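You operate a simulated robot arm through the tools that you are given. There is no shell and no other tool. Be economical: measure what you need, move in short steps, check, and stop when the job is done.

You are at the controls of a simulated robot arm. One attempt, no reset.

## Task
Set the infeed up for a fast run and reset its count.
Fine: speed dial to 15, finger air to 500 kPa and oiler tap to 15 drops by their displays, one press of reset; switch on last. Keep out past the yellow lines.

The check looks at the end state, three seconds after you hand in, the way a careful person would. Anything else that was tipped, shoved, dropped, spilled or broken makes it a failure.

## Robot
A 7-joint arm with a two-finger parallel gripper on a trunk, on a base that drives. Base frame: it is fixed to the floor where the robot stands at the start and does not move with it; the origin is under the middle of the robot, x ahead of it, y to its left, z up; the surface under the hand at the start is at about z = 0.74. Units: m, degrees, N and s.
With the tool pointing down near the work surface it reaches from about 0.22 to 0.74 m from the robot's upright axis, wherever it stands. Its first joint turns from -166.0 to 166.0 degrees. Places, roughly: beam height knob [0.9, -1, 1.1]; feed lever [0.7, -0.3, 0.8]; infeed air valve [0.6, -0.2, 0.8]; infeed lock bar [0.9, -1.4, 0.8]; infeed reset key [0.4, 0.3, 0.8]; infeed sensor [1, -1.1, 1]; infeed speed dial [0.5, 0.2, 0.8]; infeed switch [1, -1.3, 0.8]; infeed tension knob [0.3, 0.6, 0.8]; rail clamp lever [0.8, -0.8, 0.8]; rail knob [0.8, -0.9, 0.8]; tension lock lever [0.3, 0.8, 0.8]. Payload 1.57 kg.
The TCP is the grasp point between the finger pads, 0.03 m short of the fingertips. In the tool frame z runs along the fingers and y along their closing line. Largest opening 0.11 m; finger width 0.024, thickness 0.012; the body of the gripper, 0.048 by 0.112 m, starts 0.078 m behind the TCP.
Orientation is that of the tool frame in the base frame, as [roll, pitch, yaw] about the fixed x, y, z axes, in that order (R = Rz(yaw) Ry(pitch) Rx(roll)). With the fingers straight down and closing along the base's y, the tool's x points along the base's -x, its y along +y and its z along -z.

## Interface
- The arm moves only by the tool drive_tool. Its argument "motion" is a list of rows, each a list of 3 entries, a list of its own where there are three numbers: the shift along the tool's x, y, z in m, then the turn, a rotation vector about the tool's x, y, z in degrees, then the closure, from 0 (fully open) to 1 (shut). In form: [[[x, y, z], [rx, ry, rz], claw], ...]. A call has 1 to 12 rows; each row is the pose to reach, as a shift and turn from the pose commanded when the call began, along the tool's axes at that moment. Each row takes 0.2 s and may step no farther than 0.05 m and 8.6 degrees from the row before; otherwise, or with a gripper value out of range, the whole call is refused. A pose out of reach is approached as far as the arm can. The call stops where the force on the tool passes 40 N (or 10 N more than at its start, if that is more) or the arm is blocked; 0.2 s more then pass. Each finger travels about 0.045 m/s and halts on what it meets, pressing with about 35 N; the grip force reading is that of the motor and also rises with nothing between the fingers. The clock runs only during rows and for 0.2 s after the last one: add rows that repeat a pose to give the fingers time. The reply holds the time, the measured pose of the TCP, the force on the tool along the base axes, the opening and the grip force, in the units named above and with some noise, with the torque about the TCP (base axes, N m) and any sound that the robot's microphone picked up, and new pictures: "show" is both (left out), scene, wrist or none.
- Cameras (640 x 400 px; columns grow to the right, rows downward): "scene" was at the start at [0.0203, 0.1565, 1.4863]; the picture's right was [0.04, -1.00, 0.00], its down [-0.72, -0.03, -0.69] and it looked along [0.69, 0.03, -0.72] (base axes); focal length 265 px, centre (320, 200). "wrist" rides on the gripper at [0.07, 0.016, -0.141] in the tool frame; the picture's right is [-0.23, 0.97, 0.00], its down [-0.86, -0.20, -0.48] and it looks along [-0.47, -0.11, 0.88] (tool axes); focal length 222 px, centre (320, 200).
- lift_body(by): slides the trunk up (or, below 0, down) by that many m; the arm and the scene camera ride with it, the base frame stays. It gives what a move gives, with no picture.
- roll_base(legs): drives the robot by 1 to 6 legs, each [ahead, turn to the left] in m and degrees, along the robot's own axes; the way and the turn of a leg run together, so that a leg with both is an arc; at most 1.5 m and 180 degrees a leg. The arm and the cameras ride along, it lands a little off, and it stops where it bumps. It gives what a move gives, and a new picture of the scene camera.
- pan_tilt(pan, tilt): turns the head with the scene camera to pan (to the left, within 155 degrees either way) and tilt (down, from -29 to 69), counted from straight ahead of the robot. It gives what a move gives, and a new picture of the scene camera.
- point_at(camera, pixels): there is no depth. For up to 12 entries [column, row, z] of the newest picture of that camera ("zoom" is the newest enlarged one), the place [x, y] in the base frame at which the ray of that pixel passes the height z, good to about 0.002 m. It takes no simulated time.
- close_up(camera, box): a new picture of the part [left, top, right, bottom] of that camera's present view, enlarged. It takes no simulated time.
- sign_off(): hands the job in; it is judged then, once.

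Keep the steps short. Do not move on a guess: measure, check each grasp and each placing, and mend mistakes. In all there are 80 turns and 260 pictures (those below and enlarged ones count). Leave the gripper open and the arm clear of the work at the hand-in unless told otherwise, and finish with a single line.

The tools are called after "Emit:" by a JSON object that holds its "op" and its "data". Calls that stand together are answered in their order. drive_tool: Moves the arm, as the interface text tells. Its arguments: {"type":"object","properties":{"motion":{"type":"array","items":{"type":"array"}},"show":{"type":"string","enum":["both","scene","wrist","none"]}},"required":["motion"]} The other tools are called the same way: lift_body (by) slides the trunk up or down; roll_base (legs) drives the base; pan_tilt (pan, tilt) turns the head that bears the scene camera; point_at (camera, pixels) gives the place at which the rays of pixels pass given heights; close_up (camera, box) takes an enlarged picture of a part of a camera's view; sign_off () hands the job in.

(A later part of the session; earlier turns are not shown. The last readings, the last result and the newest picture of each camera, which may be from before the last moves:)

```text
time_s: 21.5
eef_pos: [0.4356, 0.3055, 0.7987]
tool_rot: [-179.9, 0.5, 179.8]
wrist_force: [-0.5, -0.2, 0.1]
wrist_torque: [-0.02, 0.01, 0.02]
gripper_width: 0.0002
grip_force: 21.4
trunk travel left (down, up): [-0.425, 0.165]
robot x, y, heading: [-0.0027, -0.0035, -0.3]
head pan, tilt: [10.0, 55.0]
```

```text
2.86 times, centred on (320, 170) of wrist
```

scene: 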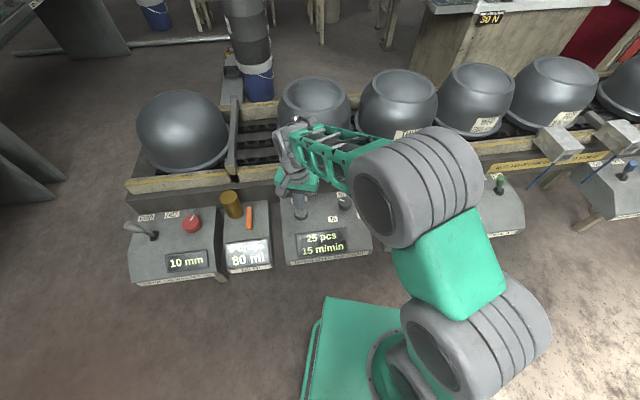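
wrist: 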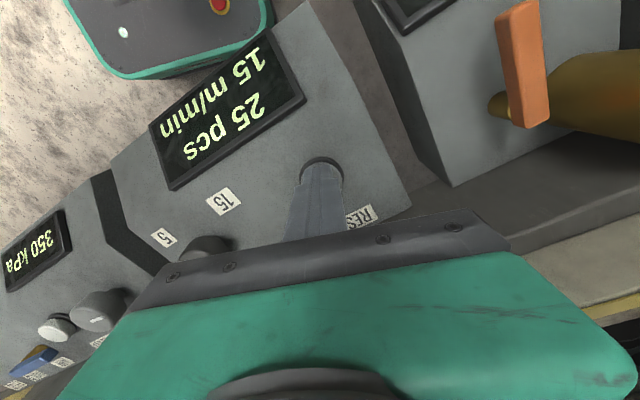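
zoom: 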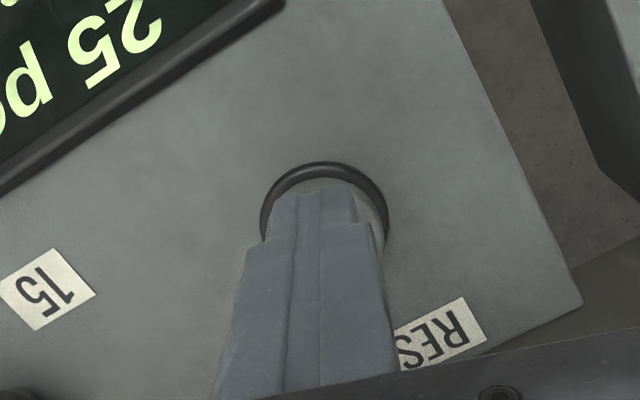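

Still above the cap. I'll continue with a little +y correction.

Emit:
{"op": "drive_tool", "data": {"motion": [[[0, 0.002, 0.0015], [0, 0, 0], 1], [[0, 0.002, 0.003], [0, 0, 0], 1], [[0, 0.002, 0.0045], [0, 0, 0], 1], [[0, 0.002, 0.006], [0, 0, 0], 1]], "show": "none"}}

Emit:
{"op": "close_up", "data": {"camera": "scene", "box": [250, 160, 380, 260]}}

```text
time_s: 22.5
eef_pos: [0.4368, 0.3086, 0.7927]
tool_rot: [179.9, 0.5, 179.9]
wrist_force: [-0.3, 0.9, -0.3]
wrist_torque: [0.02, -0.01, -0.03]
gripper_width: 0.0
grip_force: 21.8
trunk travel left (down, up): [-0.425, 0.165]
robot x, y, heading: [0.0, 0.0026, -0.2]
head pan, tilt: [10.0, 55.0]
```

```text
4.00 times, centred on (315, 210) of scene
```

zoom: 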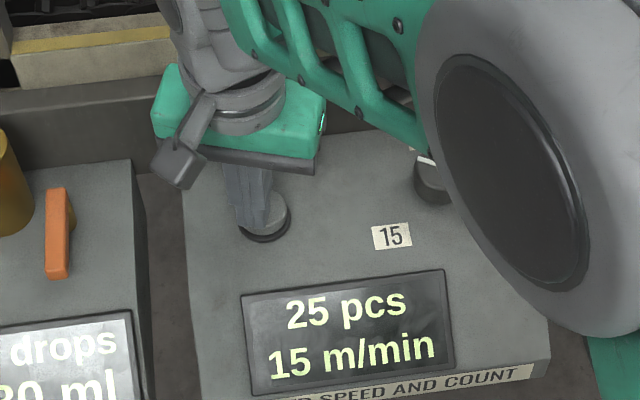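

Emit:
{"op": "drive_tool", "data": {"motion": [[[0, -0.001, 0.0015], [0, 0, 0], 1], [[0, -0.001, 0.003], [0, 0, 0], 1], [[0, -0.001, 0.0045], [0, 0, 0], 1], [[0, -0.001, 0.006], [0, 0, 0], 1]], "show": "wrist"}}

Emit:
{"op": "close_up", "data": {"camera": "scene", "box": [250, 160, 380, 260]}}

Emit:
{"op": "close_up", "data": {"camera": "wrist", "box": [220, 100, 420, 240]}}

```text
time_s: 23.5
eef_pos: [0.4364, 0.3072, 0.7868]
tool_rot: [-180.0, 0.5, 179.8]
wrist_force: [-0.4, -1.8, 2.1]
wrist_torque: [0.01, 0.0, 0.04]
gripper_width: 0.0
grip_force: 21.1
trunk travel left (down, up): [-0.425, 0.165]
robot x, y, heading: [0.0031, 0.0032, -0.1]
head pan, tilt: [10.0, 55.0]
heard: click
```

wrist: 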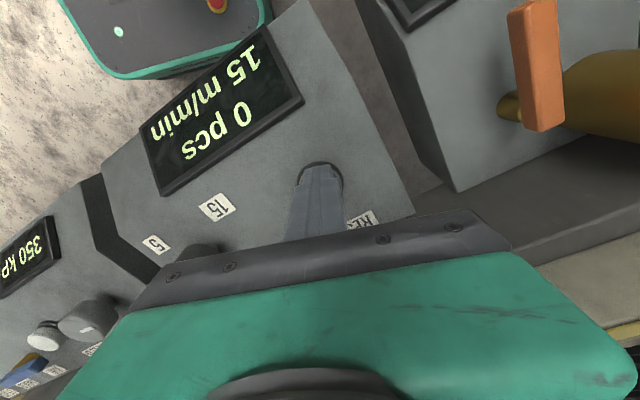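

```text
4.00 times, centred on (315, 210) of scene
```

zoom: 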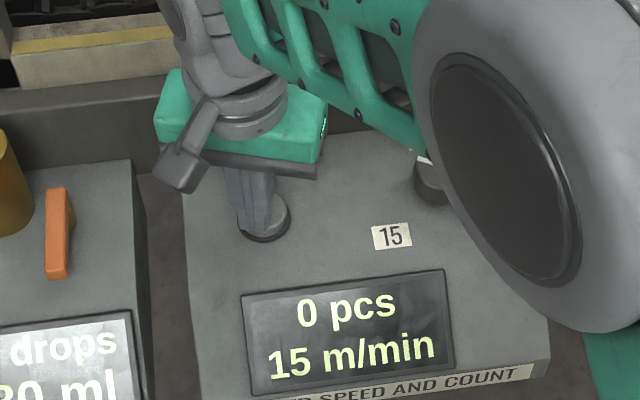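

```text
2.86 times, centred on (320, 170) of wrist
```

zoom: 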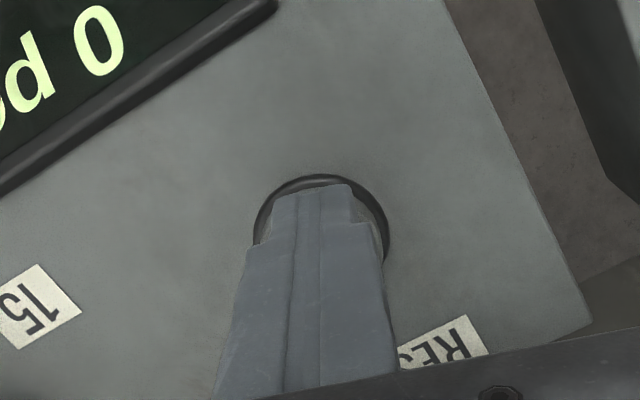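

A click, and the count reads 0 pcs. I'll lift straight off, move toward the oiler, and look at the tap.

Emit:
{"op": "drive_tool", "data": {"motion": [[[0, 0, -0.03], [0, 0, 0], 1], [[0, 0, -0.07], [0, 0, 0], 1], [[0.01, 0.02, -0.12], [0, 0, 0], 0.9], [[0.03, 0.04, -0.16], [0, 0, 0], 0.8], [[0.04, 0.07, -0.18], [0, 0, 0], 0.7]], "show": "both"}}

Emit:
{"op": "close_up", "data": {"camera": "scene", "box": [205, 180, 285, 280]}}

Emit:
{"op": "close_up", "data": {"camera": "wrist", "box": [330, 0, 640, 200]}}

```text
refused: row 3 steps farther than a row can; nothing moved
```

```text
4.00 times, centred on (245, 230) of scene
```

zoom: 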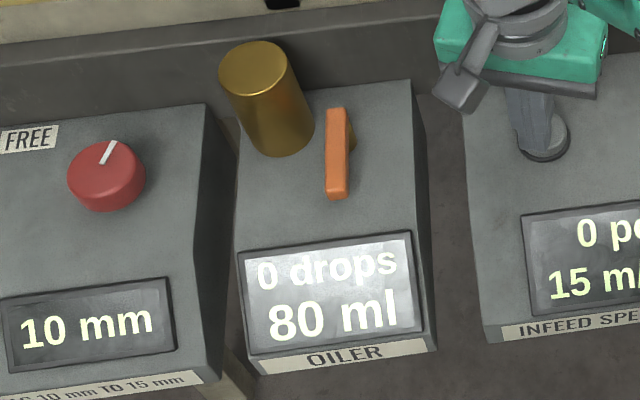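

```text
2.00 times, centred on (485, 100) of wrist
```

zoom: 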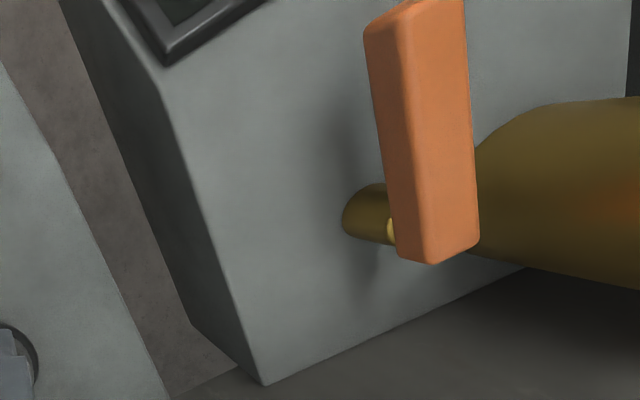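

The lift was refused because one step was too long. The orange tap handle sits on a short vertical stem, with its pivot at its rear end. I'll redo the lift in smaller steps.

Emit:
{"op": "drive_tool", "data": {"motion": [[[0, 0, -0.03], [0, 0, 0], 1], [[0, 0, -0.07], [0, 0, 0], 1], [[0.01, 0.015, -0.11], [0, 0, 0], 0.9], [[0.02, 0.03, -0.145], [0, 0, 0], 0.8], [[0.03, 0.06, -0.16], [0, 0, 0], 0.7], [[0.035, 0.085, -0.16], [0, 0, 0], 0.7]], "show": "both"}}

Emit:
{"op": "close_up", "data": {"camera": "wrist", "box": [200, 0, 520, 200]}}

Emit:
{"op": "close_up", "data": {"camera": "scene", "box": [205, 180, 365, 280]}}

```text
time_s: 24.9
eef_pos: [0.4015, 0.3925, 0.9463]
tool_rot: [-179.9, 0.5, 179.8]
wrist_force: [0.5, 0.0, 1.0]
wrist_torque: [-0.03, 0.0, 0.02]
gripper_width: 0.033
grip_force: 0.0
trunk travel left (down, up): [-0.425, 0.165]
robot x, y, heading: [-0.002, 0.0003, -0.2]
head pan, tilt: [10.0, 55.0]
```

scene: 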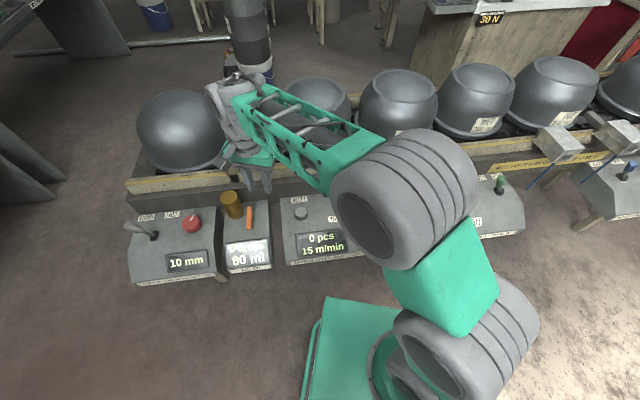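
wrist: 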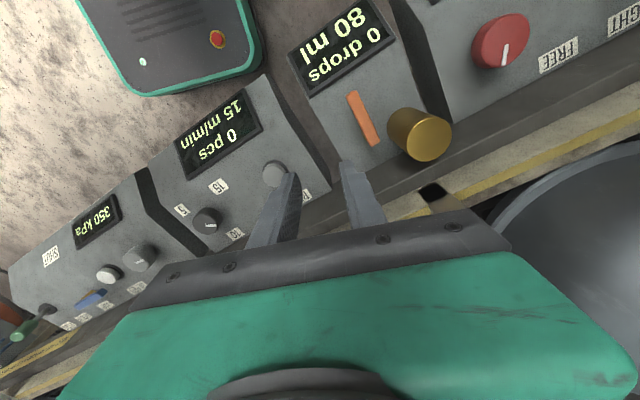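

```text
2.00 times, centred on (360, 100) of wrist
```

zoom: 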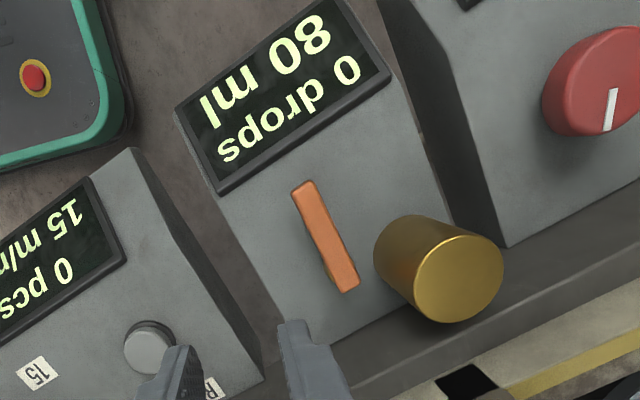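

```text
4.00 times, centred on (285, 230) of scene
```

zoom: 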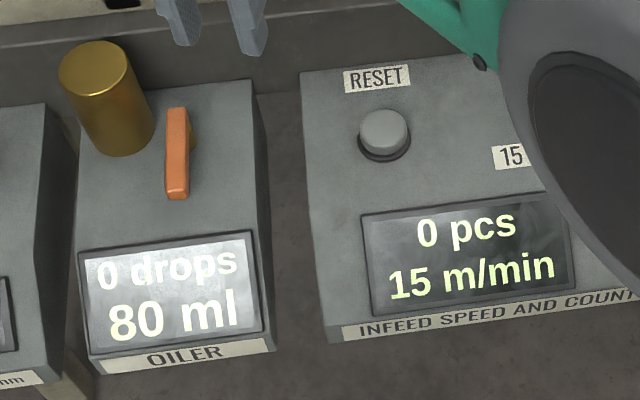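

I'll measure the tap handle's ends from both cameras.

Emit:
{"op": "point_at", "data": {"camera": "wrist", "pixels": [[351, 94, 0.8], [351, 94, 0.78], [373, 141, 0.8], [373, 141, 0.78], [430, 143, 0.85], [430, 143, 0.82]]}}

Emit:
{"op": "point_at", "data": {"camera": "scene", "pixels": [[249.3, 227, 0.8], [249.3, 227, 0.78], [249.2, 208, 0.8], [249.2, 208, 0.78], [230, 197, 0.85], [230, 197, 0.82]]}}

```text
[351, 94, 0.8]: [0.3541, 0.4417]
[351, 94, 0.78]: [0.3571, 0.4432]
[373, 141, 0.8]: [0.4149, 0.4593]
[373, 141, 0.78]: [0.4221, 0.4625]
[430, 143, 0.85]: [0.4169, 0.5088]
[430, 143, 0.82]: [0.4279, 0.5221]
```

```text
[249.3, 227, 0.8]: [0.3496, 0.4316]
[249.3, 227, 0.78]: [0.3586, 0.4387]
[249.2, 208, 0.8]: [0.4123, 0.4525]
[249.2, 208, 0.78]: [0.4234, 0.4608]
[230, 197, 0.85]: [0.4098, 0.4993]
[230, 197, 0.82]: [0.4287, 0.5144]
```

The handle runs from (0.357, 0.442) to (0.421, 0.461), top at about 0.78, with its pivot near the rear at about (0.412, 0.458). I'll straddle its middle with the fingers turned 16.5°, stopping first at z≈0.84.

Emit:
{"op": "drive_tool", "data": {"motion": [[[0.01, 0.025, 0], [0, 0, -8], 0.5], [[0.0215, 0.056, 0.03], [0, 0, -16.4], 0.5], [[0.0215, 0.056, 0.07], [0, 0, -16.4], 0.5], [[0.0215, 0.056, 0.105], [0, 0, -16.4], 0.5]], "show": "both"}}

Emit:
{"op": "close_up", "data": {"camera": "wrist", "box": [180, 60, 500, 260]}}

Emit:
{"op": "close_up", "data": {"camera": "scene", "box": [205, 160, 325, 260]}}

```text
time_s: 25.9
eef_pos: [0.3796, 0.4487, 0.8401]
tool_rot: [-179.8, 0.5, -163.8]
wrist_force: [0.3, 0.3, 0.0]
wrist_torque: [-0.02, 0.0, -0.01]
gripper_width: 0.0548
grip_force: 0.1
trunk travel left (down, up): [-0.425, 0.165]
robot x, y, heading: [0.0011, -0.0033, -0.4]
head pan, tilt: [10.0, 55.0]
```

scene: 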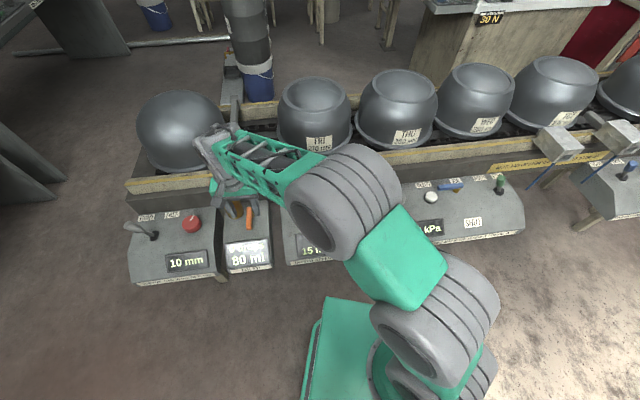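
wrist: 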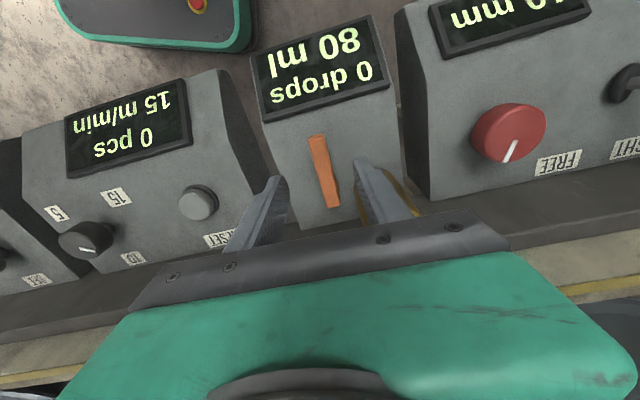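

```text
2.00 times, centred on (340, 160) of wrist
```

zoom: 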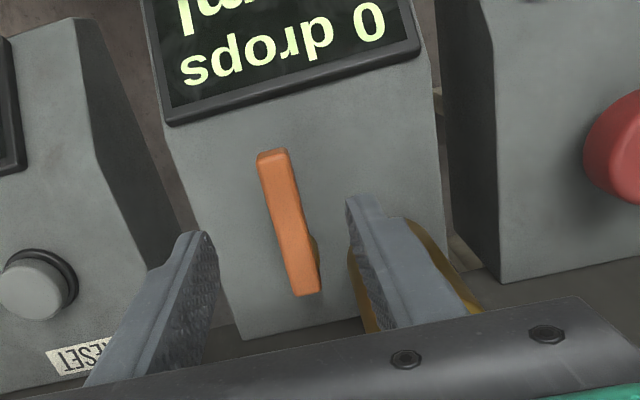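

```text
4.00 times, centred on (265, 210) of scene
```

zoom: 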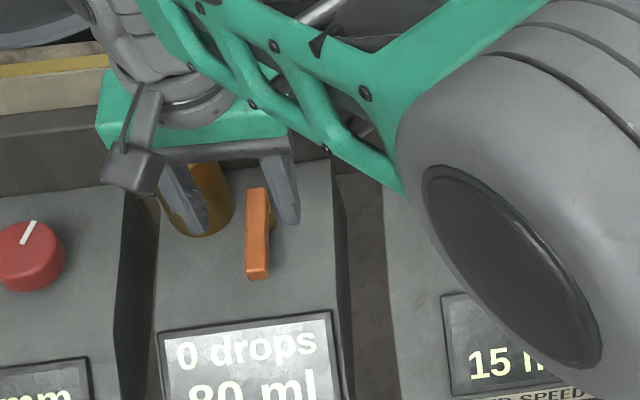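

The fingers straddle the handle, clear of the gold cup. The stem is about a quarter of the way from the rear. I'll descend 0.045 and close gently.

Emit:
{"op": "drive_tool", "data": {"motion": [[[0, 0.001, 0.025], [0, 0, 0], 0.55], [[0, 0.001, 0.045], [0, 0, 0], 0.55], [[0, 0.001, 0.045], [0, 0, 0], 0.7], [[0, 0.001, 0.045], [0, 0, 0], 0.82], [[0, 0.001, 0.045], [0, 0, 0], 0.88], [[0, 0.001, 0.045], [0, 0, 0], 0.9], [[0, 0.001, 0.045], [0, 0, 0], 0.9]], "show": "wrist"}}

Emit:
{"op": "close_up", "data": {"camera": "wrist", "box": [180, 60, 500, 260]}}

Emit:
{"op": "close_up", "data": {"camera": "scene", "box": [205, 180, 325, 280]}}

```text
time_s: 27.5
eef_pos: [0.3783, 0.451, 0.7967]
tool_rot: [-179.9, 0.5, -163.8]
wrist_force: [0.7, 12.2, -4.4]
wrist_torque: [0.42, 0.13, 0.47]
gripper_width: 0.0158
grip_force: 30.9
trunk travel left (down, up): [-0.425, 0.165]
robot x, y, heading: [-0.0022, -0.0017, -0.0]
head pan, tilt: [10.0, 55.0]
```

wrist: 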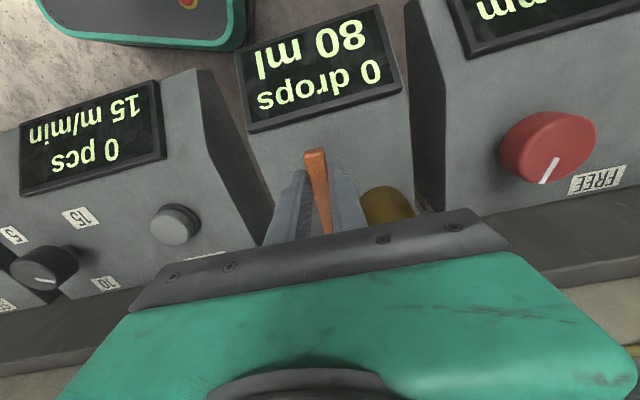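

```text
2.00 times, centred on (340, 160) of wrist
```

zoom: 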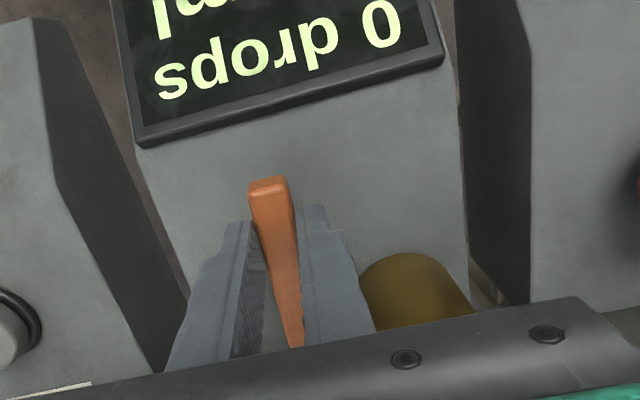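

```text
4.00 times, centred on (265, 230) of scene
```

zoom: 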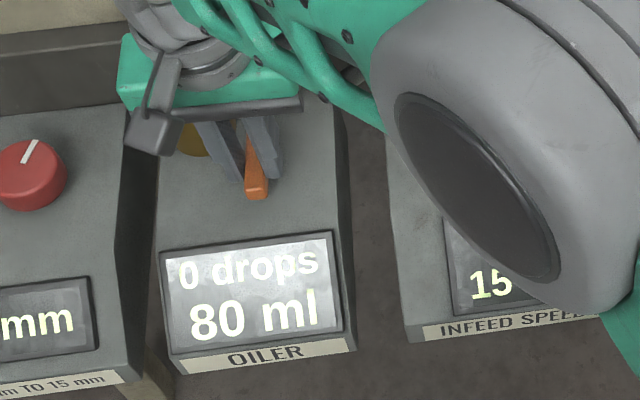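

The handle is gripped. I'll turn it 16° so its front end swings right, arcing around the pivot, and read the display.

Emit:
{"op": "drive_tool", "data": {"motion": [[[-0.0003, -0.0039, 0], [0, 0, -8], 0.9], [[-0.0011, -0.0077, 0], [0, 0, -16], 0.9], [[-0.0011, -0.0077, 0], [0, 0, -16], 0.9]], "show": "none"}}

Emit:
{"op": "close_up", "data": {"camera": "scene", "box": [205, 180, 325, 280]}}

```text
time_s: 28.1
eef_pos: [0.3807, 0.4502, 0.7975]
tool_rot: [180.0, 0.9, -150.2]
wrist_force: [1.1, 16.3, -13.9]
wrist_torque: [0.43, -0.74, -0.92]
gripper_width: 0.0207
grip_force: 34.0
trunk travel left (down, up): [-0.425, 0.165]
robot x, y, heading: [0.0, -0.0023, 0.2]
head pan, tilt: [10.0, 55.0]
stopped in row 2: the force on the tool passed its limit at 43 N (the readings are from after the stop); the commanded pose is now the measured one
```

```text
4.00 times, centred on (265, 230) of scene
```

zoom: 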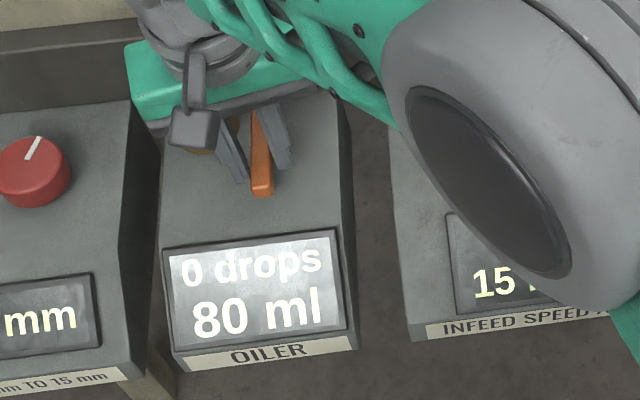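

Blocked that way, so the handle is at its closed stop. I'll open a little, square up, recentre 2 mm and regrip.

Emit:
{"op": "drive_tool", "data": {"motion": [[[0, 0, 0], [0, 0, 0], 0.75], [[0, 0.001, 0], [0, 0, 7], 0.75], [[0, 0.002, 0], [0, 0, 13.6], 0.75], [[0, 0.002, 0], [0, 0, 13.6], 0.86], [[0, 0.002, 0], [0, 0, 13.6], 0.88], [[0, 0.002, 0], [0, 0, 13.6], 0.88]], "show": "wrist"}}

Emit:
{"op": "close_up", "data": {"camera": "wrist", "box": [180, 60, 500, 260]}}

```text
time_s: 29.4
eef_pos: [0.3801, 0.4521, 0.7975]
tool_rot: [179.7, 0.9, -163.6]
wrist_force: [1.4, 9.5, -1.3]
wrist_torque: [-0.02, 0.19, 0.43]
gripper_width: 0.0158
grip_force: 26.5
trunk travel left (down, up): [-0.425, 0.165]
robot x, y, heading: [0.0026, -0.0011, 0.1]
head pan, tilt: [10.0, 55.0]
```

wrist: 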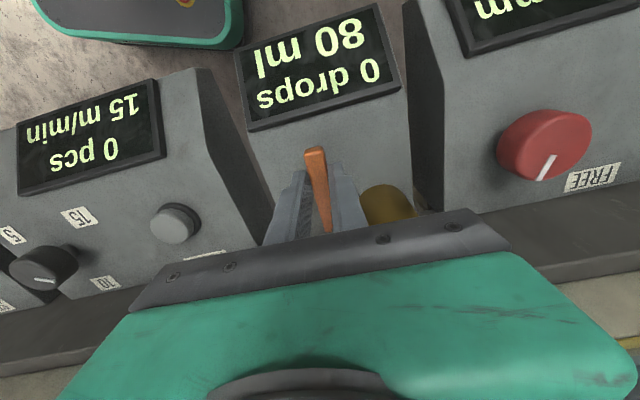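

```text
2.00 times, centred on (340, 160) of wrist
```

zoom: 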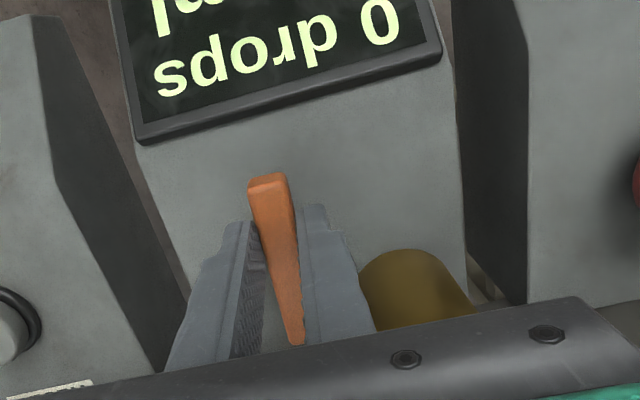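

I'll now turn the other way (front end swings left) by 12°.

Emit:
{"op": "drive_tool", "data": {"motion": [[[-0.0001, 0.0028, 0], [0, 0, 6], 0.88], [[-0.0006, 0.0056, 0], [0, 0, 12], 0.88], [[-0.0006, 0.0056, 0], [0, 0, 12], 0.88]], "show": "none"}}

Emit:
{"op": "close_up", "data": {"camera": "scene", "box": [205, 180, 325, 280]}}

```text
time_s: 30.2
eef_pos: [0.3779, 0.4575, 0.7982]
tool_rot: [179.5, 0.8, -175.7]
wrist_force: [-10.9, 25.7, -1.7]
wrist_torque: [0.42, -0.08, 1.03]
gripper_width: 0.0171
grip_force: 32.4
trunk travel left (down, up): [-0.425, 0.165]
robot x, y, heading: [-0.0009, 0.0023, -0.1]
head pan, tilt: [10.0, 55.0]
```

```text
4.00 times, centred on (265, 230) of scene
```

zoom: 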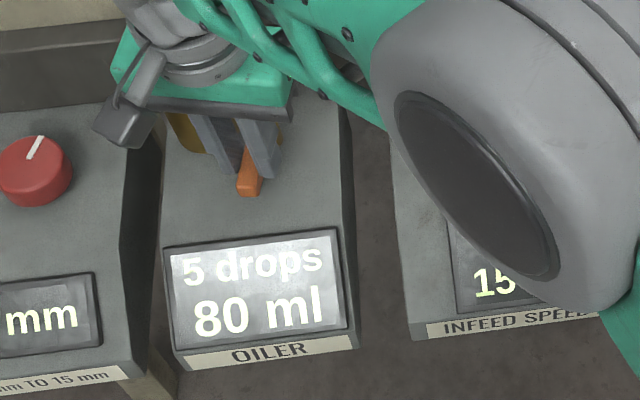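

5 drops. I'll turn on another 10°.

Emit:
{"op": "drive_tool", "data": {"motion": [[[-0.0001, 0.0023, 0], [0, 0, 5], 0.88], [[-0.0004, 0.0046, 0], [0, 0, 10], 0.88], [[-0.0004, 0.0046, 0], [0, 0, 10], 0.88]], "show": "none"}}

Emit:
{"op": "close_up", "data": {"camera": "scene", "box": [205, 180, 325, 280]}}

```text
time_s: 31.1
eef_pos: [0.3774, 0.4625, 0.799]
tool_rot: [179.3, 0.7, 174.3]
wrist_force: [-18.4, 26.3, 1.1]
wrist_torque: [0.41, 0.14, 1.07]
gripper_width: 0.0188
grip_force: 32.9
trunk travel left (down, up): [-0.425, 0.165]
robot x, y, heading: [-0.0029, -0.0005, 0.3]
head pan, tilt: [10.0, 55.0]
```

```text
4.00 times, centred on (265, 230) of scene
```

zoom: 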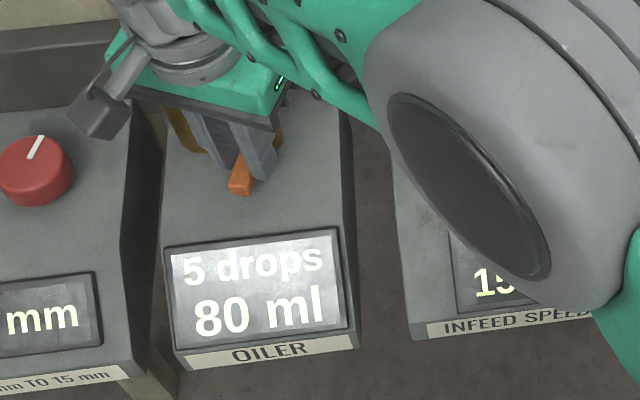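

The hand is over-rotated relative to the handle. I'll push sideways more: 5 mm along +y with only 3° of turn.

Emit:
{"op": "drive_tool", "data": {"motion": [[[0, 0.0025, 0], [0, 0, 0], 0.88], [[0, 0.005, 0], [0, 0, 3], 0.88], [[0, 0.005, 0], [0, 0, 3], 0.88]], "show": "wrist"}}

Emit:
{"op": "close_up", "data": {"camera": "scene", "box": [205, 180, 325, 280]}}

Emit:
{"op": "close_up", "data": {"camera": "wrist", "box": [180, 60, 500, 260]}}

```text
time_s: 31.9
eef_pos: [0.3798, 0.4658, 0.7983]
tool_rot: [179.4, 0.7, 171.2]
wrist_force: [-15.0, 18.0, 2.3]
wrist_torque: [0.27, 0.63, 0.8]
gripper_width: 0.0175
grip_force: 32.6
trunk travel left (down, up): [-0.425, 0.165]
robot x, y, heading: [-0.001, -0.0013, -0.2]
head pan, tilt: [10.0, 55.0]
```

wrist: 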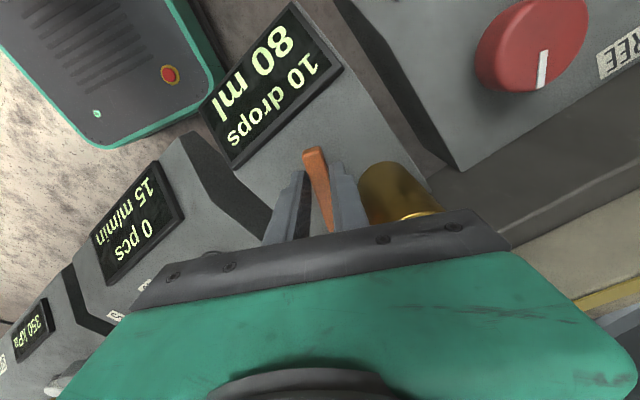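

```text
4.00 times, centred on (265, 230) of scene
```

zoom: 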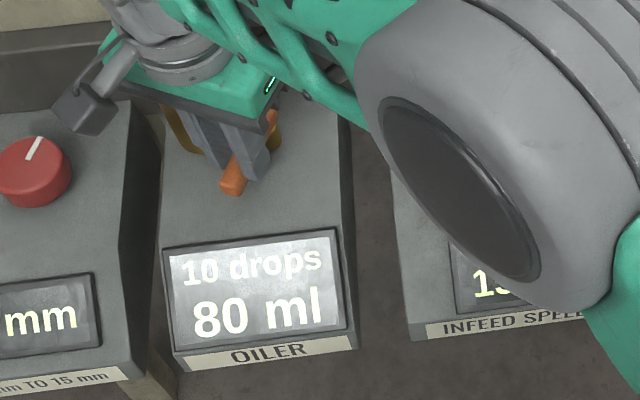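

```text
2.00 times, centred on (340, 160) of wrist
```

zoom: 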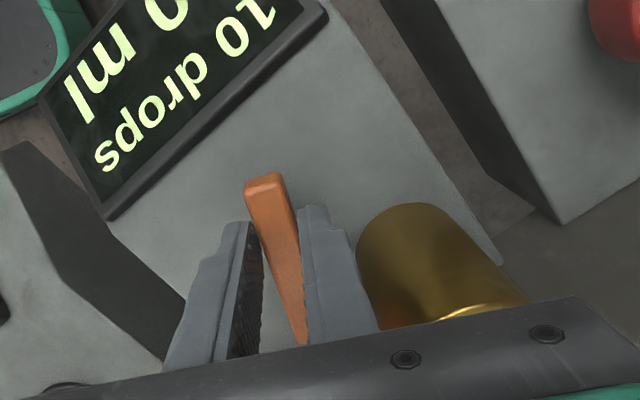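

10 drops. I'll continue the same way in a smaller step.

Emit:
{"op": "drive_tool", "data": {"motion": [[[-0.0005, 0.0025, 0], [0, 0, 3], 0.88], [[-0.001, 0.005, 0], [0, 0, 6], 0.88], [[-0.001, 0.005, 0], [0, 0, 6], 0.88]], "show": "none"}}

Emit:
{"op": "close_up", "data": {"camera": "scene", "box": [205, 180, 325, 280]}}

```text
time_s: 32.6
eef_pos: [0.3788, 0.4714, 0.799]
tool_rot: [179.3, 0.6, 165.2]
wrist_force: [-18.3, 25.0, -1.8]
wrist_torque: [0.35, 0.3, 0.81]
gripper_width: 0.0162
grip_force: 31.8
trunk travel left (down, up): [-0.425, 0.165]
robot x, y, heading: [0.0002, 0.0039, 0.3]
head pan, tilt: [10.0, 55.0]
```

```text
4.00 times, centred on (265, 230) of scene
```

zoom: 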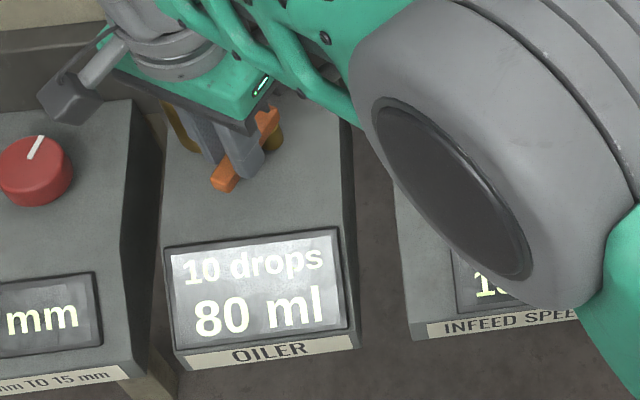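

Still 10. One more small step.

Emit:
{"op": "drive_tool", "data": {"motion": [[[-0.0008, 0.0025, 0], [0, 0, 3], 0.88], [[-0.0016, 0.005, 0], [0, 0, 6], 0.88], [[-0.0016, 0.005, 0], [0, 0, 6], 0.88]], "show": "none"}}

Emit:
{"op": "close_up", "data": {"camera": "scene", "box": [205, 180, 325, 280]}}

```text
time_s: 33.5
eef_pos: [0.3831, 0.4759, 0.7991]
tool_rot: [179.2, 0.5, 159.4]
wrist_force: [-21.5, 26.8, 2.4]
wrist_torque: [0.39, 0.55, 0.7]
gripper_width: 0.0156
grip_force: 30.9
trunk travel left (down, up): [-0.425, 0.165]
robot x, y, heading: [-0.0025, 0.0001, 0.1]
head pan, tilt: [10.0, 55.0]
```

```text
4.00 times, centred on (265, 230) of scene
```

zoom: 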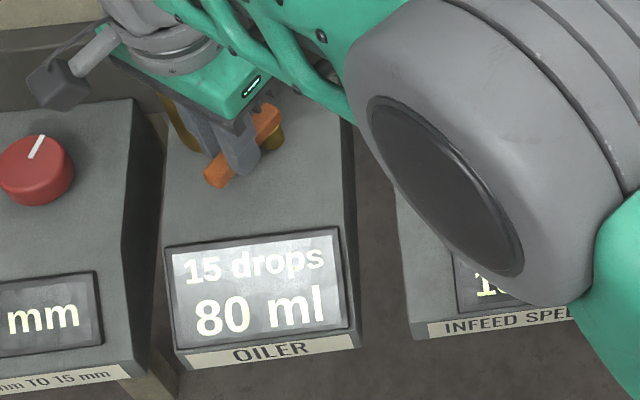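

15 drops. I'll release a little and check that it stays.

Emit:
{"op": "drive_tool", "data": {"motion": [[[0, 0, 0], [0, 0, 0], 0.8], [[0, 0, 0], [0, 0, 0], 0.72], [[0, 0, 0], [0, 0, 0], 0.72], [[0, 0, -0.02], [0, 0, 0], 0.72], [[0, 0, -0.06], [0, 0, 0], 0.72], [[0.01, -0.01, -0.1], [0, 0, 0], 0.72]], "show": "wrist"}}

Emit:
{"op": "close_up", "data": {"camera": "scene", "box": [205, 180, 325, 280]}}

```text
time_s: 34.9
eef_pos: [0.3678, 0.4668, 0.898]
tool_rot: [179.4, 0.5, 159.1]
wrist_force: [0.7, -0.6, 0.1]
wrist_torque: [0.01, -0.02, -0.02]
gripper_width: 0.0305
grip_force: 0.1
trunk travel left (down, up): [-0.425, 0.165]
robot x, y, heading: [-0.0, 0.0009, -0.1]
head pan, tilt: [10.0, 55.0]
```

wrist: 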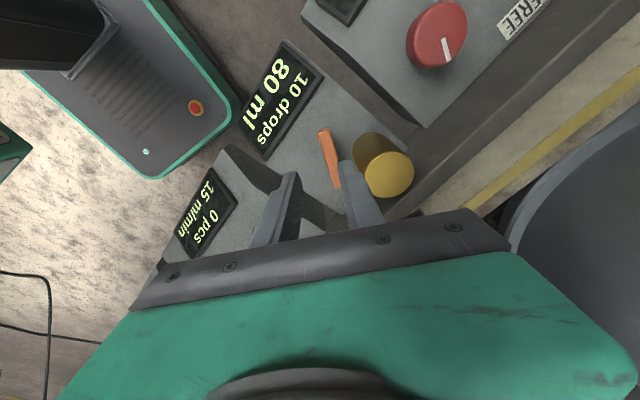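

```text
4.00 times, centred on (265, 230) of scene
```

zoom: 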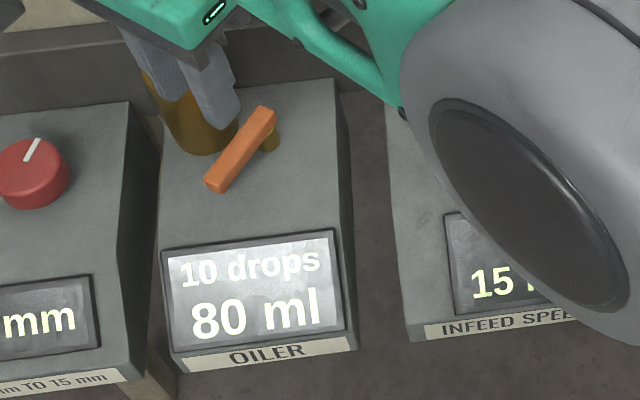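

It slipped back to 10 as the grip released. I'll instead push it the last few degrees with closed fingers, which cannot drag it back. First I'll locate the handle.

Emit:
{"op": "point_at", "data": {"camera": "scene", "pixels": [[239, 225, 0.78], [252.5, 209, 0.78], [246, 217, 0.78]]}}

Emit:
{"op": "point_at", "data": {"camera": "wrist", "pixels": [[324, 132, 0.78], [337, 186, 0.78]]}}

```text
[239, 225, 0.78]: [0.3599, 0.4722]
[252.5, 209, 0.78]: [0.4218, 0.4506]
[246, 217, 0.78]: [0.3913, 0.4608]
```

```text
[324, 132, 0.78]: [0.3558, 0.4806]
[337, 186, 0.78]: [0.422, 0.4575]
```

The handle is now at about 35°. I'll place the closed fingers on its right side near the front, go down, and push gently toward +tool-y.

Emit:
{"op": "drive_tool", "data": {"motion": [[[0, -0.013, 0], [0, 0, 0], 1], [[0.001, -0.0255, 0], [0, 0, 0], 1], [[0.001, -0.0255, 0.03], [0, 0, 0], 1], [[0.001, -0.0255, 0.07], [0, 0, 0], 1], [[0.001, -0.0255, 0.1], [0, 0, 0], 1], [[0.001, -0.022, 0.1], [0, 0, 0], 1], [[0.001, -0.0185, 0.1], [0, 0, 0], 1]], "show": "wrist"}}

Emit:
{"op": "close_up", "data": {"camera": "scene", "box": [205, 180, 325, 280]}}

```text
time_s: 36.5
eef_pos: [0.3634, 0.4503, 0.7983]
tool_rot: [179.2, 0.5, 159.2]
wrist_force: [-0.4, 0.7, -0.1]
wrist_torque: [0.01, 0.0, -0.02]
gripper_width: 0.0
grip_force: 21.1
trunk travel left (down, up): [-0.425, 0.165]
robot x, y, heading: [0.0026, 0.0033, 0.0]
head pan, tilt: [10.0, 55.0]
```

wrist: 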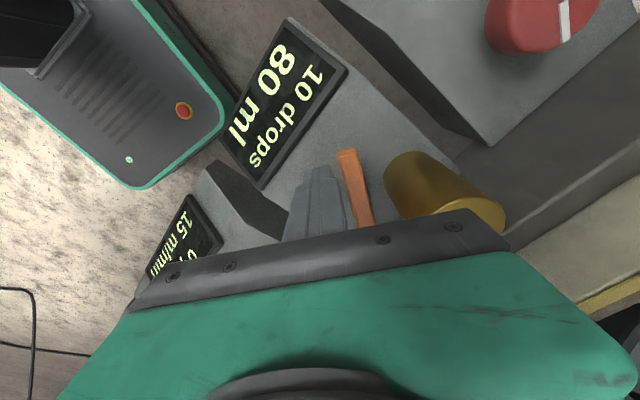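

```text
4.00 times, centred on (265, 230) of scene
```

zoom: 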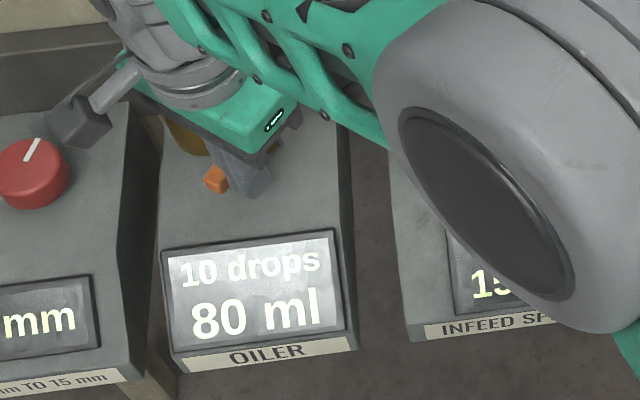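

The fingers are beside the handle with no contact force yet. I'll push 5 mm.

Emit:
{"op": "drive_tool", "data": {"motion": [[[0, 0.0025, 0], [0, 0, 0], 1], [[0, 0.005, 0], [0, 0, 0], 1]], "show": "none"}}

Emit:
{"op": "close_up", "data": {"camera": "scene", "box": [205, 180, 325, 280]}}

```text
time_s: 37.0
eef_pos: [0.3644, 0.4552, 0.7984]
tool_rot: [179.4, 0.5, 159.1]
wrist_force: [0.1, 0.9, -0.1]
wrist_torque: [0.0, -0.02, -0.01]
gripper_width: 0.0
grip_force: 21.1
trunk travel left (down, up): [-0.425, 0.165]
robot x, y, heading: [-0.0003, -0.001, -0.4]
head pan, tilt: [10.0, 55.0]
```

```text
4.00 times, centred on (265, 230) of scene
```

zoom: 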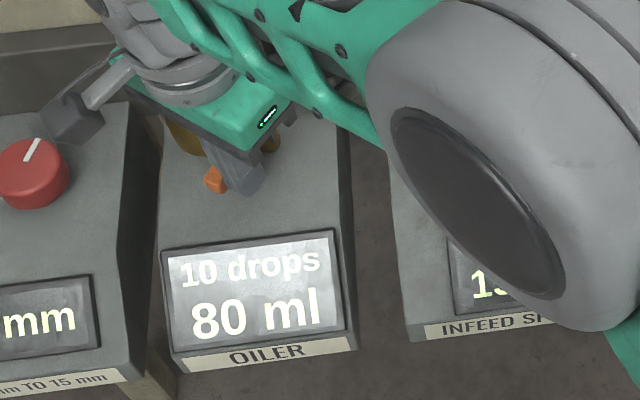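

Emit:
{"op": "drive_tool", "data": {"motion": [[[0, 0.0025, 0], [0, 0, 0], 1], [[0, 0.005, 0], [0, 0, 0], 1]], "show": "none"}}

Emit:
{"op": "close_up", "data": {"camera": "scene", "box": [205, 180, 325, 280]}}

```text
time_s: 37.6
eef_pos: [0.3674, 0.4601, 0.7988]
tool_rot: [179.2, 0.5, 159.3]
wrist_force: [-0.4, 0.0, -0.1]
wrist_torque: [-0.02, 0.0, 0.0]
gripper_width: 0.0
grip_force: 21.7
trunk travel left (down, up): [-0.425, 0.165]
robot x, y, heading: [0.0002, -0.0004, -0.2]
head pan, tilt: [10.0, 55.0]
```

```text
4.00 times, centred on (265, 230) of scene
```

zoom: 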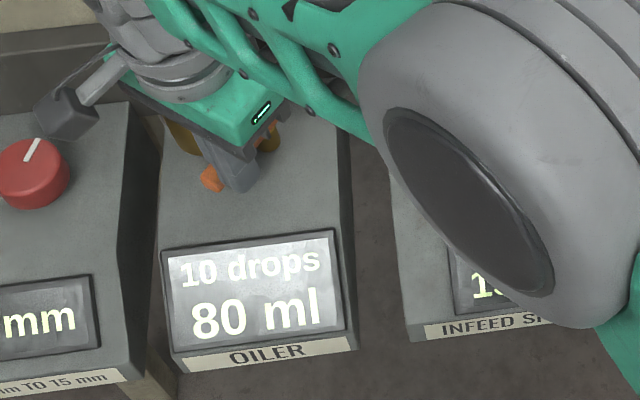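

The handle tip has just begun to move. I'll push 3 mm more.

Emit:
{"op": "drive_tool", "data": {"motion": [[[0, 0.0015, 0], [0, 0, 0], 1], [[0, 0.003, 0], [0, 0, 0], 1]], "show": "none"}}

Emit:
{"op": "close_up", "data": {"camera": "scene", "box": [205, 180, 325, 280]}}

```text
time_s: 38.2
eef_pos: [0.369, 0.4639, 0.798]
tool_rot: [179.4, 0.5, 159.2]
wrist_force: [-2.5, -1.1, 1.1]
wrist_torque: [-0.01, 0.03, -0.05]
gripper_width: 0.0001
grip_force: 20.6
trunk travel left (down, up): [-0.425, 0.165]
robot x, y, heading: [-0.0024, 0.0008, 0.1]
head pan, tilt: [10.0, 55.0]
```

```text
4.00 times, centred on (265, 230) of scene
```

zoom: 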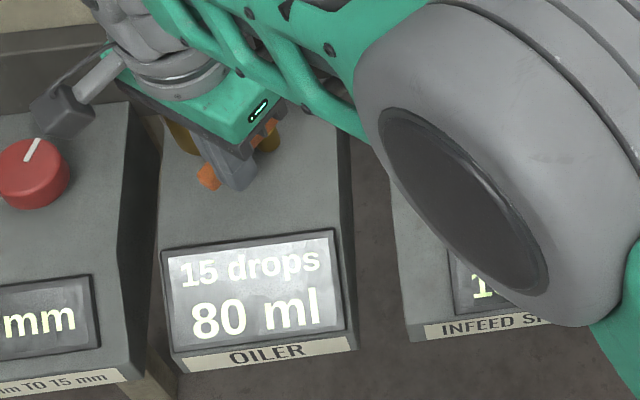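

15 drops. I'll add 1.5 mm of margin, then back away sideways and up.

Emit:
{"op": "drive_tool", "data": {"motion": [[[0, 0.0015, 0], [0, 0, 0], 1], [[0, 0.0015, 0], [0, 0, 0], 1], [[0, -0.01, 0], [0, 0, 0], 1], [[0, -0.02, -0.01], [0, 0, 0], 1], [[0, -0.02, -0.05], [0, 0, 0], 1], [[0, -0.02, -0.09], [0, 0, 0], 1], [[0, -0.05, -0.12], [0, 0, 0], 0.9]], "show": "both"}}

Emit:
{"op": "close_up", "data": {"camera": "scene", "box": [205, 180, 325, 280]}}

```text
time_s: 39.9
eef_pos: [0.3471, 0.4135, 0.9196]
tool_rot: [179.2, 0.4, 159.1]
wrist_force: [1.0, -0.1, -0.3]
wrist_torque: [-0.03, 0.03, -0.01]
gripper_width: 0.0108
grip_force: 0.0
trunk travel left (down, up): [-0.425, 0.165]
robot x, y, heading: [0.0002, 0.0027, -0.3]
head pan, tilt: [10.0, 55.0]
```

scene: 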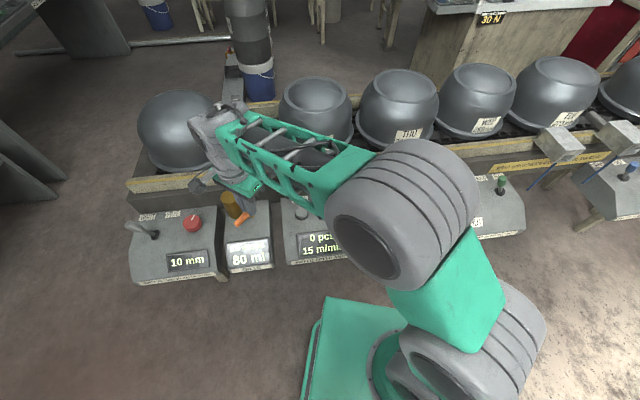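
wrist: 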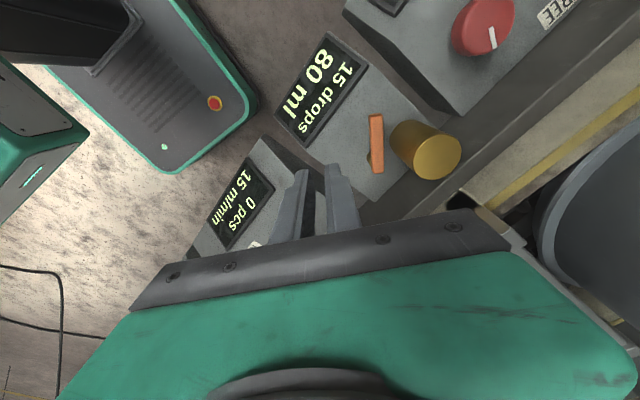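

```text
4.00 times, centred on (265, 230) of scene
```

zoom: 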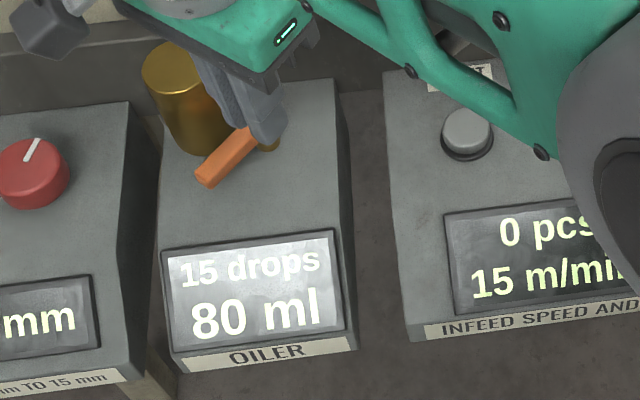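

The oiler holds 15 drops, with the count at 0 and speed at 15. Next is the air box: I'll move over the SET knob near (0.533, 0.01), opening the fingers and squaring the hand on the way.

Emit:
{"op": "drive_tool", "data": {"motion": [[[-0.0318, -0.031, -0.01], [0, 0, -4], 0.7], [[-0.0636, -0.0621, -0.01], [0, 0, -8], 0.5], [[-0.0953, -0.0931, -0.01], [0, 0, -12], 0.35], [[-0.1271, -0.1242, -0.01], [0, 0, -16], 0.35], [[-0.1589, -0.1552, -0.01], [0, 0, -20], 0.35], [[-0.1907, -0.1863, -0.01], [0, 0, -24], 0.35], [[-0.2225, -0.2173, -0.01], [0, 0, -28], 0.35], [[-0.2542, -0.2484, -0.01], [0, 0, -32], 0.35], [[-0.286, -0.2794, -0.01], [0, 0, -36], 0.35], [[-0.3178, -0.3105, -0.01], [0, 0, -40], 0.35]], "show": "both"}}

Emit:
{"op": "close_up", "data": {"camera": "wrist", "box": [160, 40, 480, 240]}}

Emit:
{"op": "close_up", "data": {"camera": "scene", "box": [350, 170, 450, 250]}}

```text
time_s: 42.0
eef_pos: [0.5348, 0.0136, 0.9245]
tool_rot: [179.7, 0.8, -160.7]
wrist_force: [0.4, 0.6, 1.1]
wrist_torque: [0.02, 0.0, 0.06]
gripper_width: 0.0717
grip_force: 0.1
trunk travel left (down, up): [-0.425, 0.165]
robot x, y, heading: [-0.0018, 0.0005, -0.5]
head pan, tilt: [10.0, 55.0]
```

scene: 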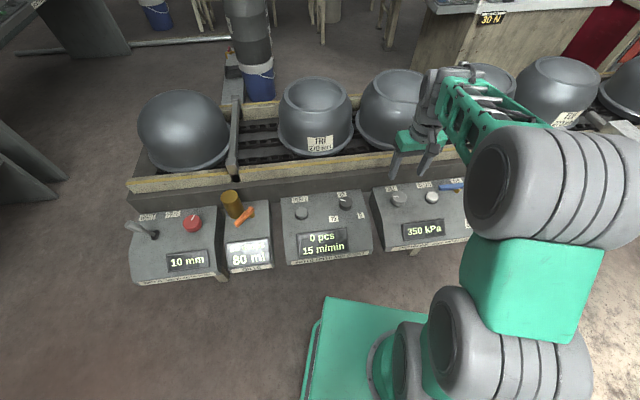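
wrist: 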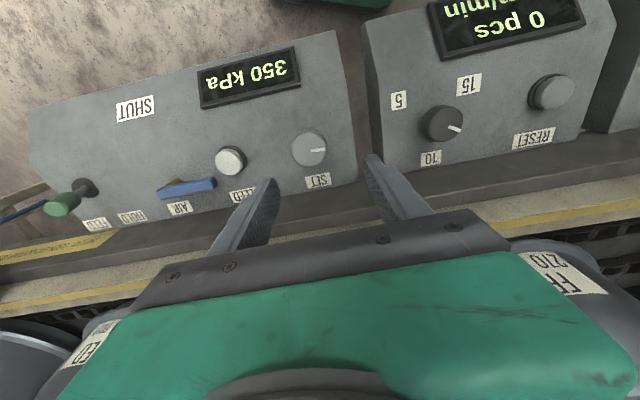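

```text
2.00 times, centred on (320, 140) of wrist
```

zoom: 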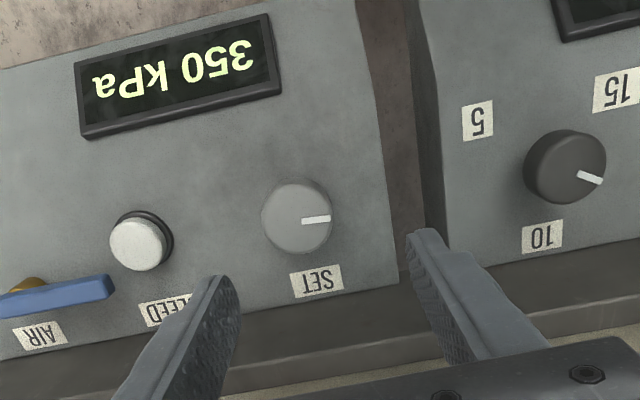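

```text
5.00 times, centred on (400, 210) of scene
```

zoom: 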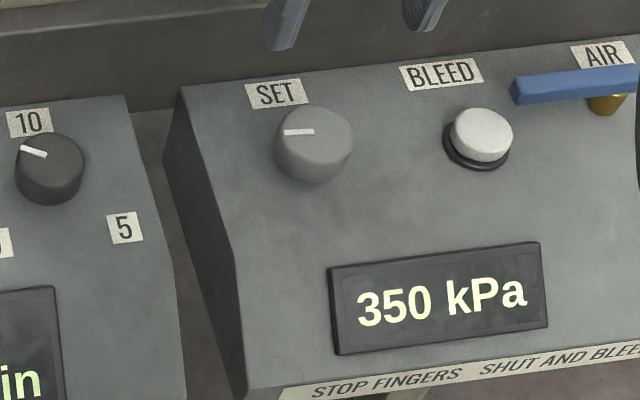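

The valve handle is at AIR (open). I'll measure SET: wrist (308,148), scene (399,197).

Emit:
{"op": "point_at", "data": {"camera": "wrist", "pixels": [[308, 148, 0.79], [308, 148, 0.78], [308, 148, 0.77]]}}

Emit:
{"op": "point_at", "data": {"camera": "scene", "pixels": [[399, 197, 0.79], [399, 197, 0.78], [399, 197, 0.77]]}}

```text
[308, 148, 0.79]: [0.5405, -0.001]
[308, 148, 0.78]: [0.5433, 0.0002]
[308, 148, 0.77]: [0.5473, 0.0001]
```

```text
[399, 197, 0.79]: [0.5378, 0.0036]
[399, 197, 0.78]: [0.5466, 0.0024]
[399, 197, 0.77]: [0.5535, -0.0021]
```

SET is centred at about (0.543, 0.001), top ≈0.785. I'll descend around it with the fingers open.

Emit:
{"op": "drive_tool", "data": {"motion": [[[-0.002, -0.008, 0.03], [0, 0, 0], 0.35], [[-0.0035, -0.0145, 0.06], [0, 0, 0], 0.35], [[-0.0035, -0.0145, 0.09], [0, 0, 0], 0.35], [[-0.0035, -0.0145, 0.12], [0, 0, 0], 0.35]], "show": "wrist"}}

Emit:
{"op": "close_up", "data": {"camera": "wrist", "box": [160, 40, 480, 240]}}

Emit:
{"op": "close_up", "data": {"camera": "scene", "box": [350, 170, 450, 250]}}

```text
time_s: 43.0
eef_pos: [0.5464, -0.0006, 0.8036]
tool_rot: [179.9, 0.9, -160.7]
wrist_force: [0.0, 0.4, 0.4]
wrist_torque: [-0.01, 0.0, -0.02]
gripper_width: 0.0715
grip_force: 0.0
trunk travel left (down, up): [-0.425, 0.165]
robot x, y, heading: [0.0002, -0.0008, -0.1]
head pan, tilt: [10.0, 55.0]
```

wrist: 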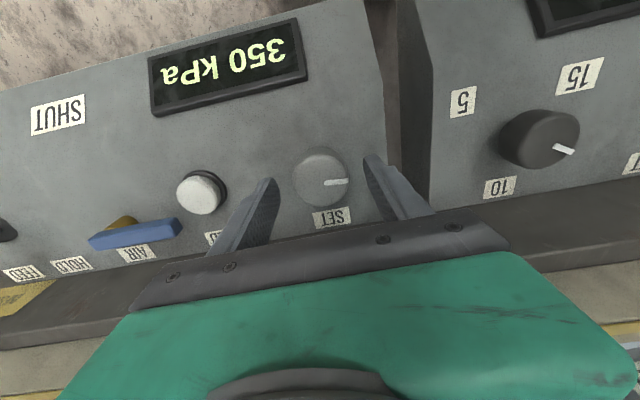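

```text
2.00 times, centred on (320, 140) of wrist
```

zoom: 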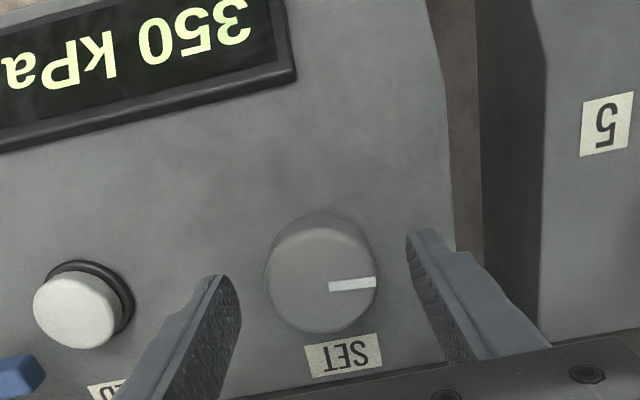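

```text
5.00 times, centred on (400, 210) of scene
```

zoom: 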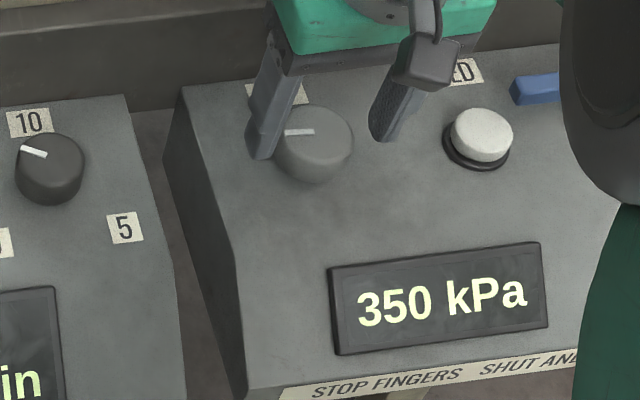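

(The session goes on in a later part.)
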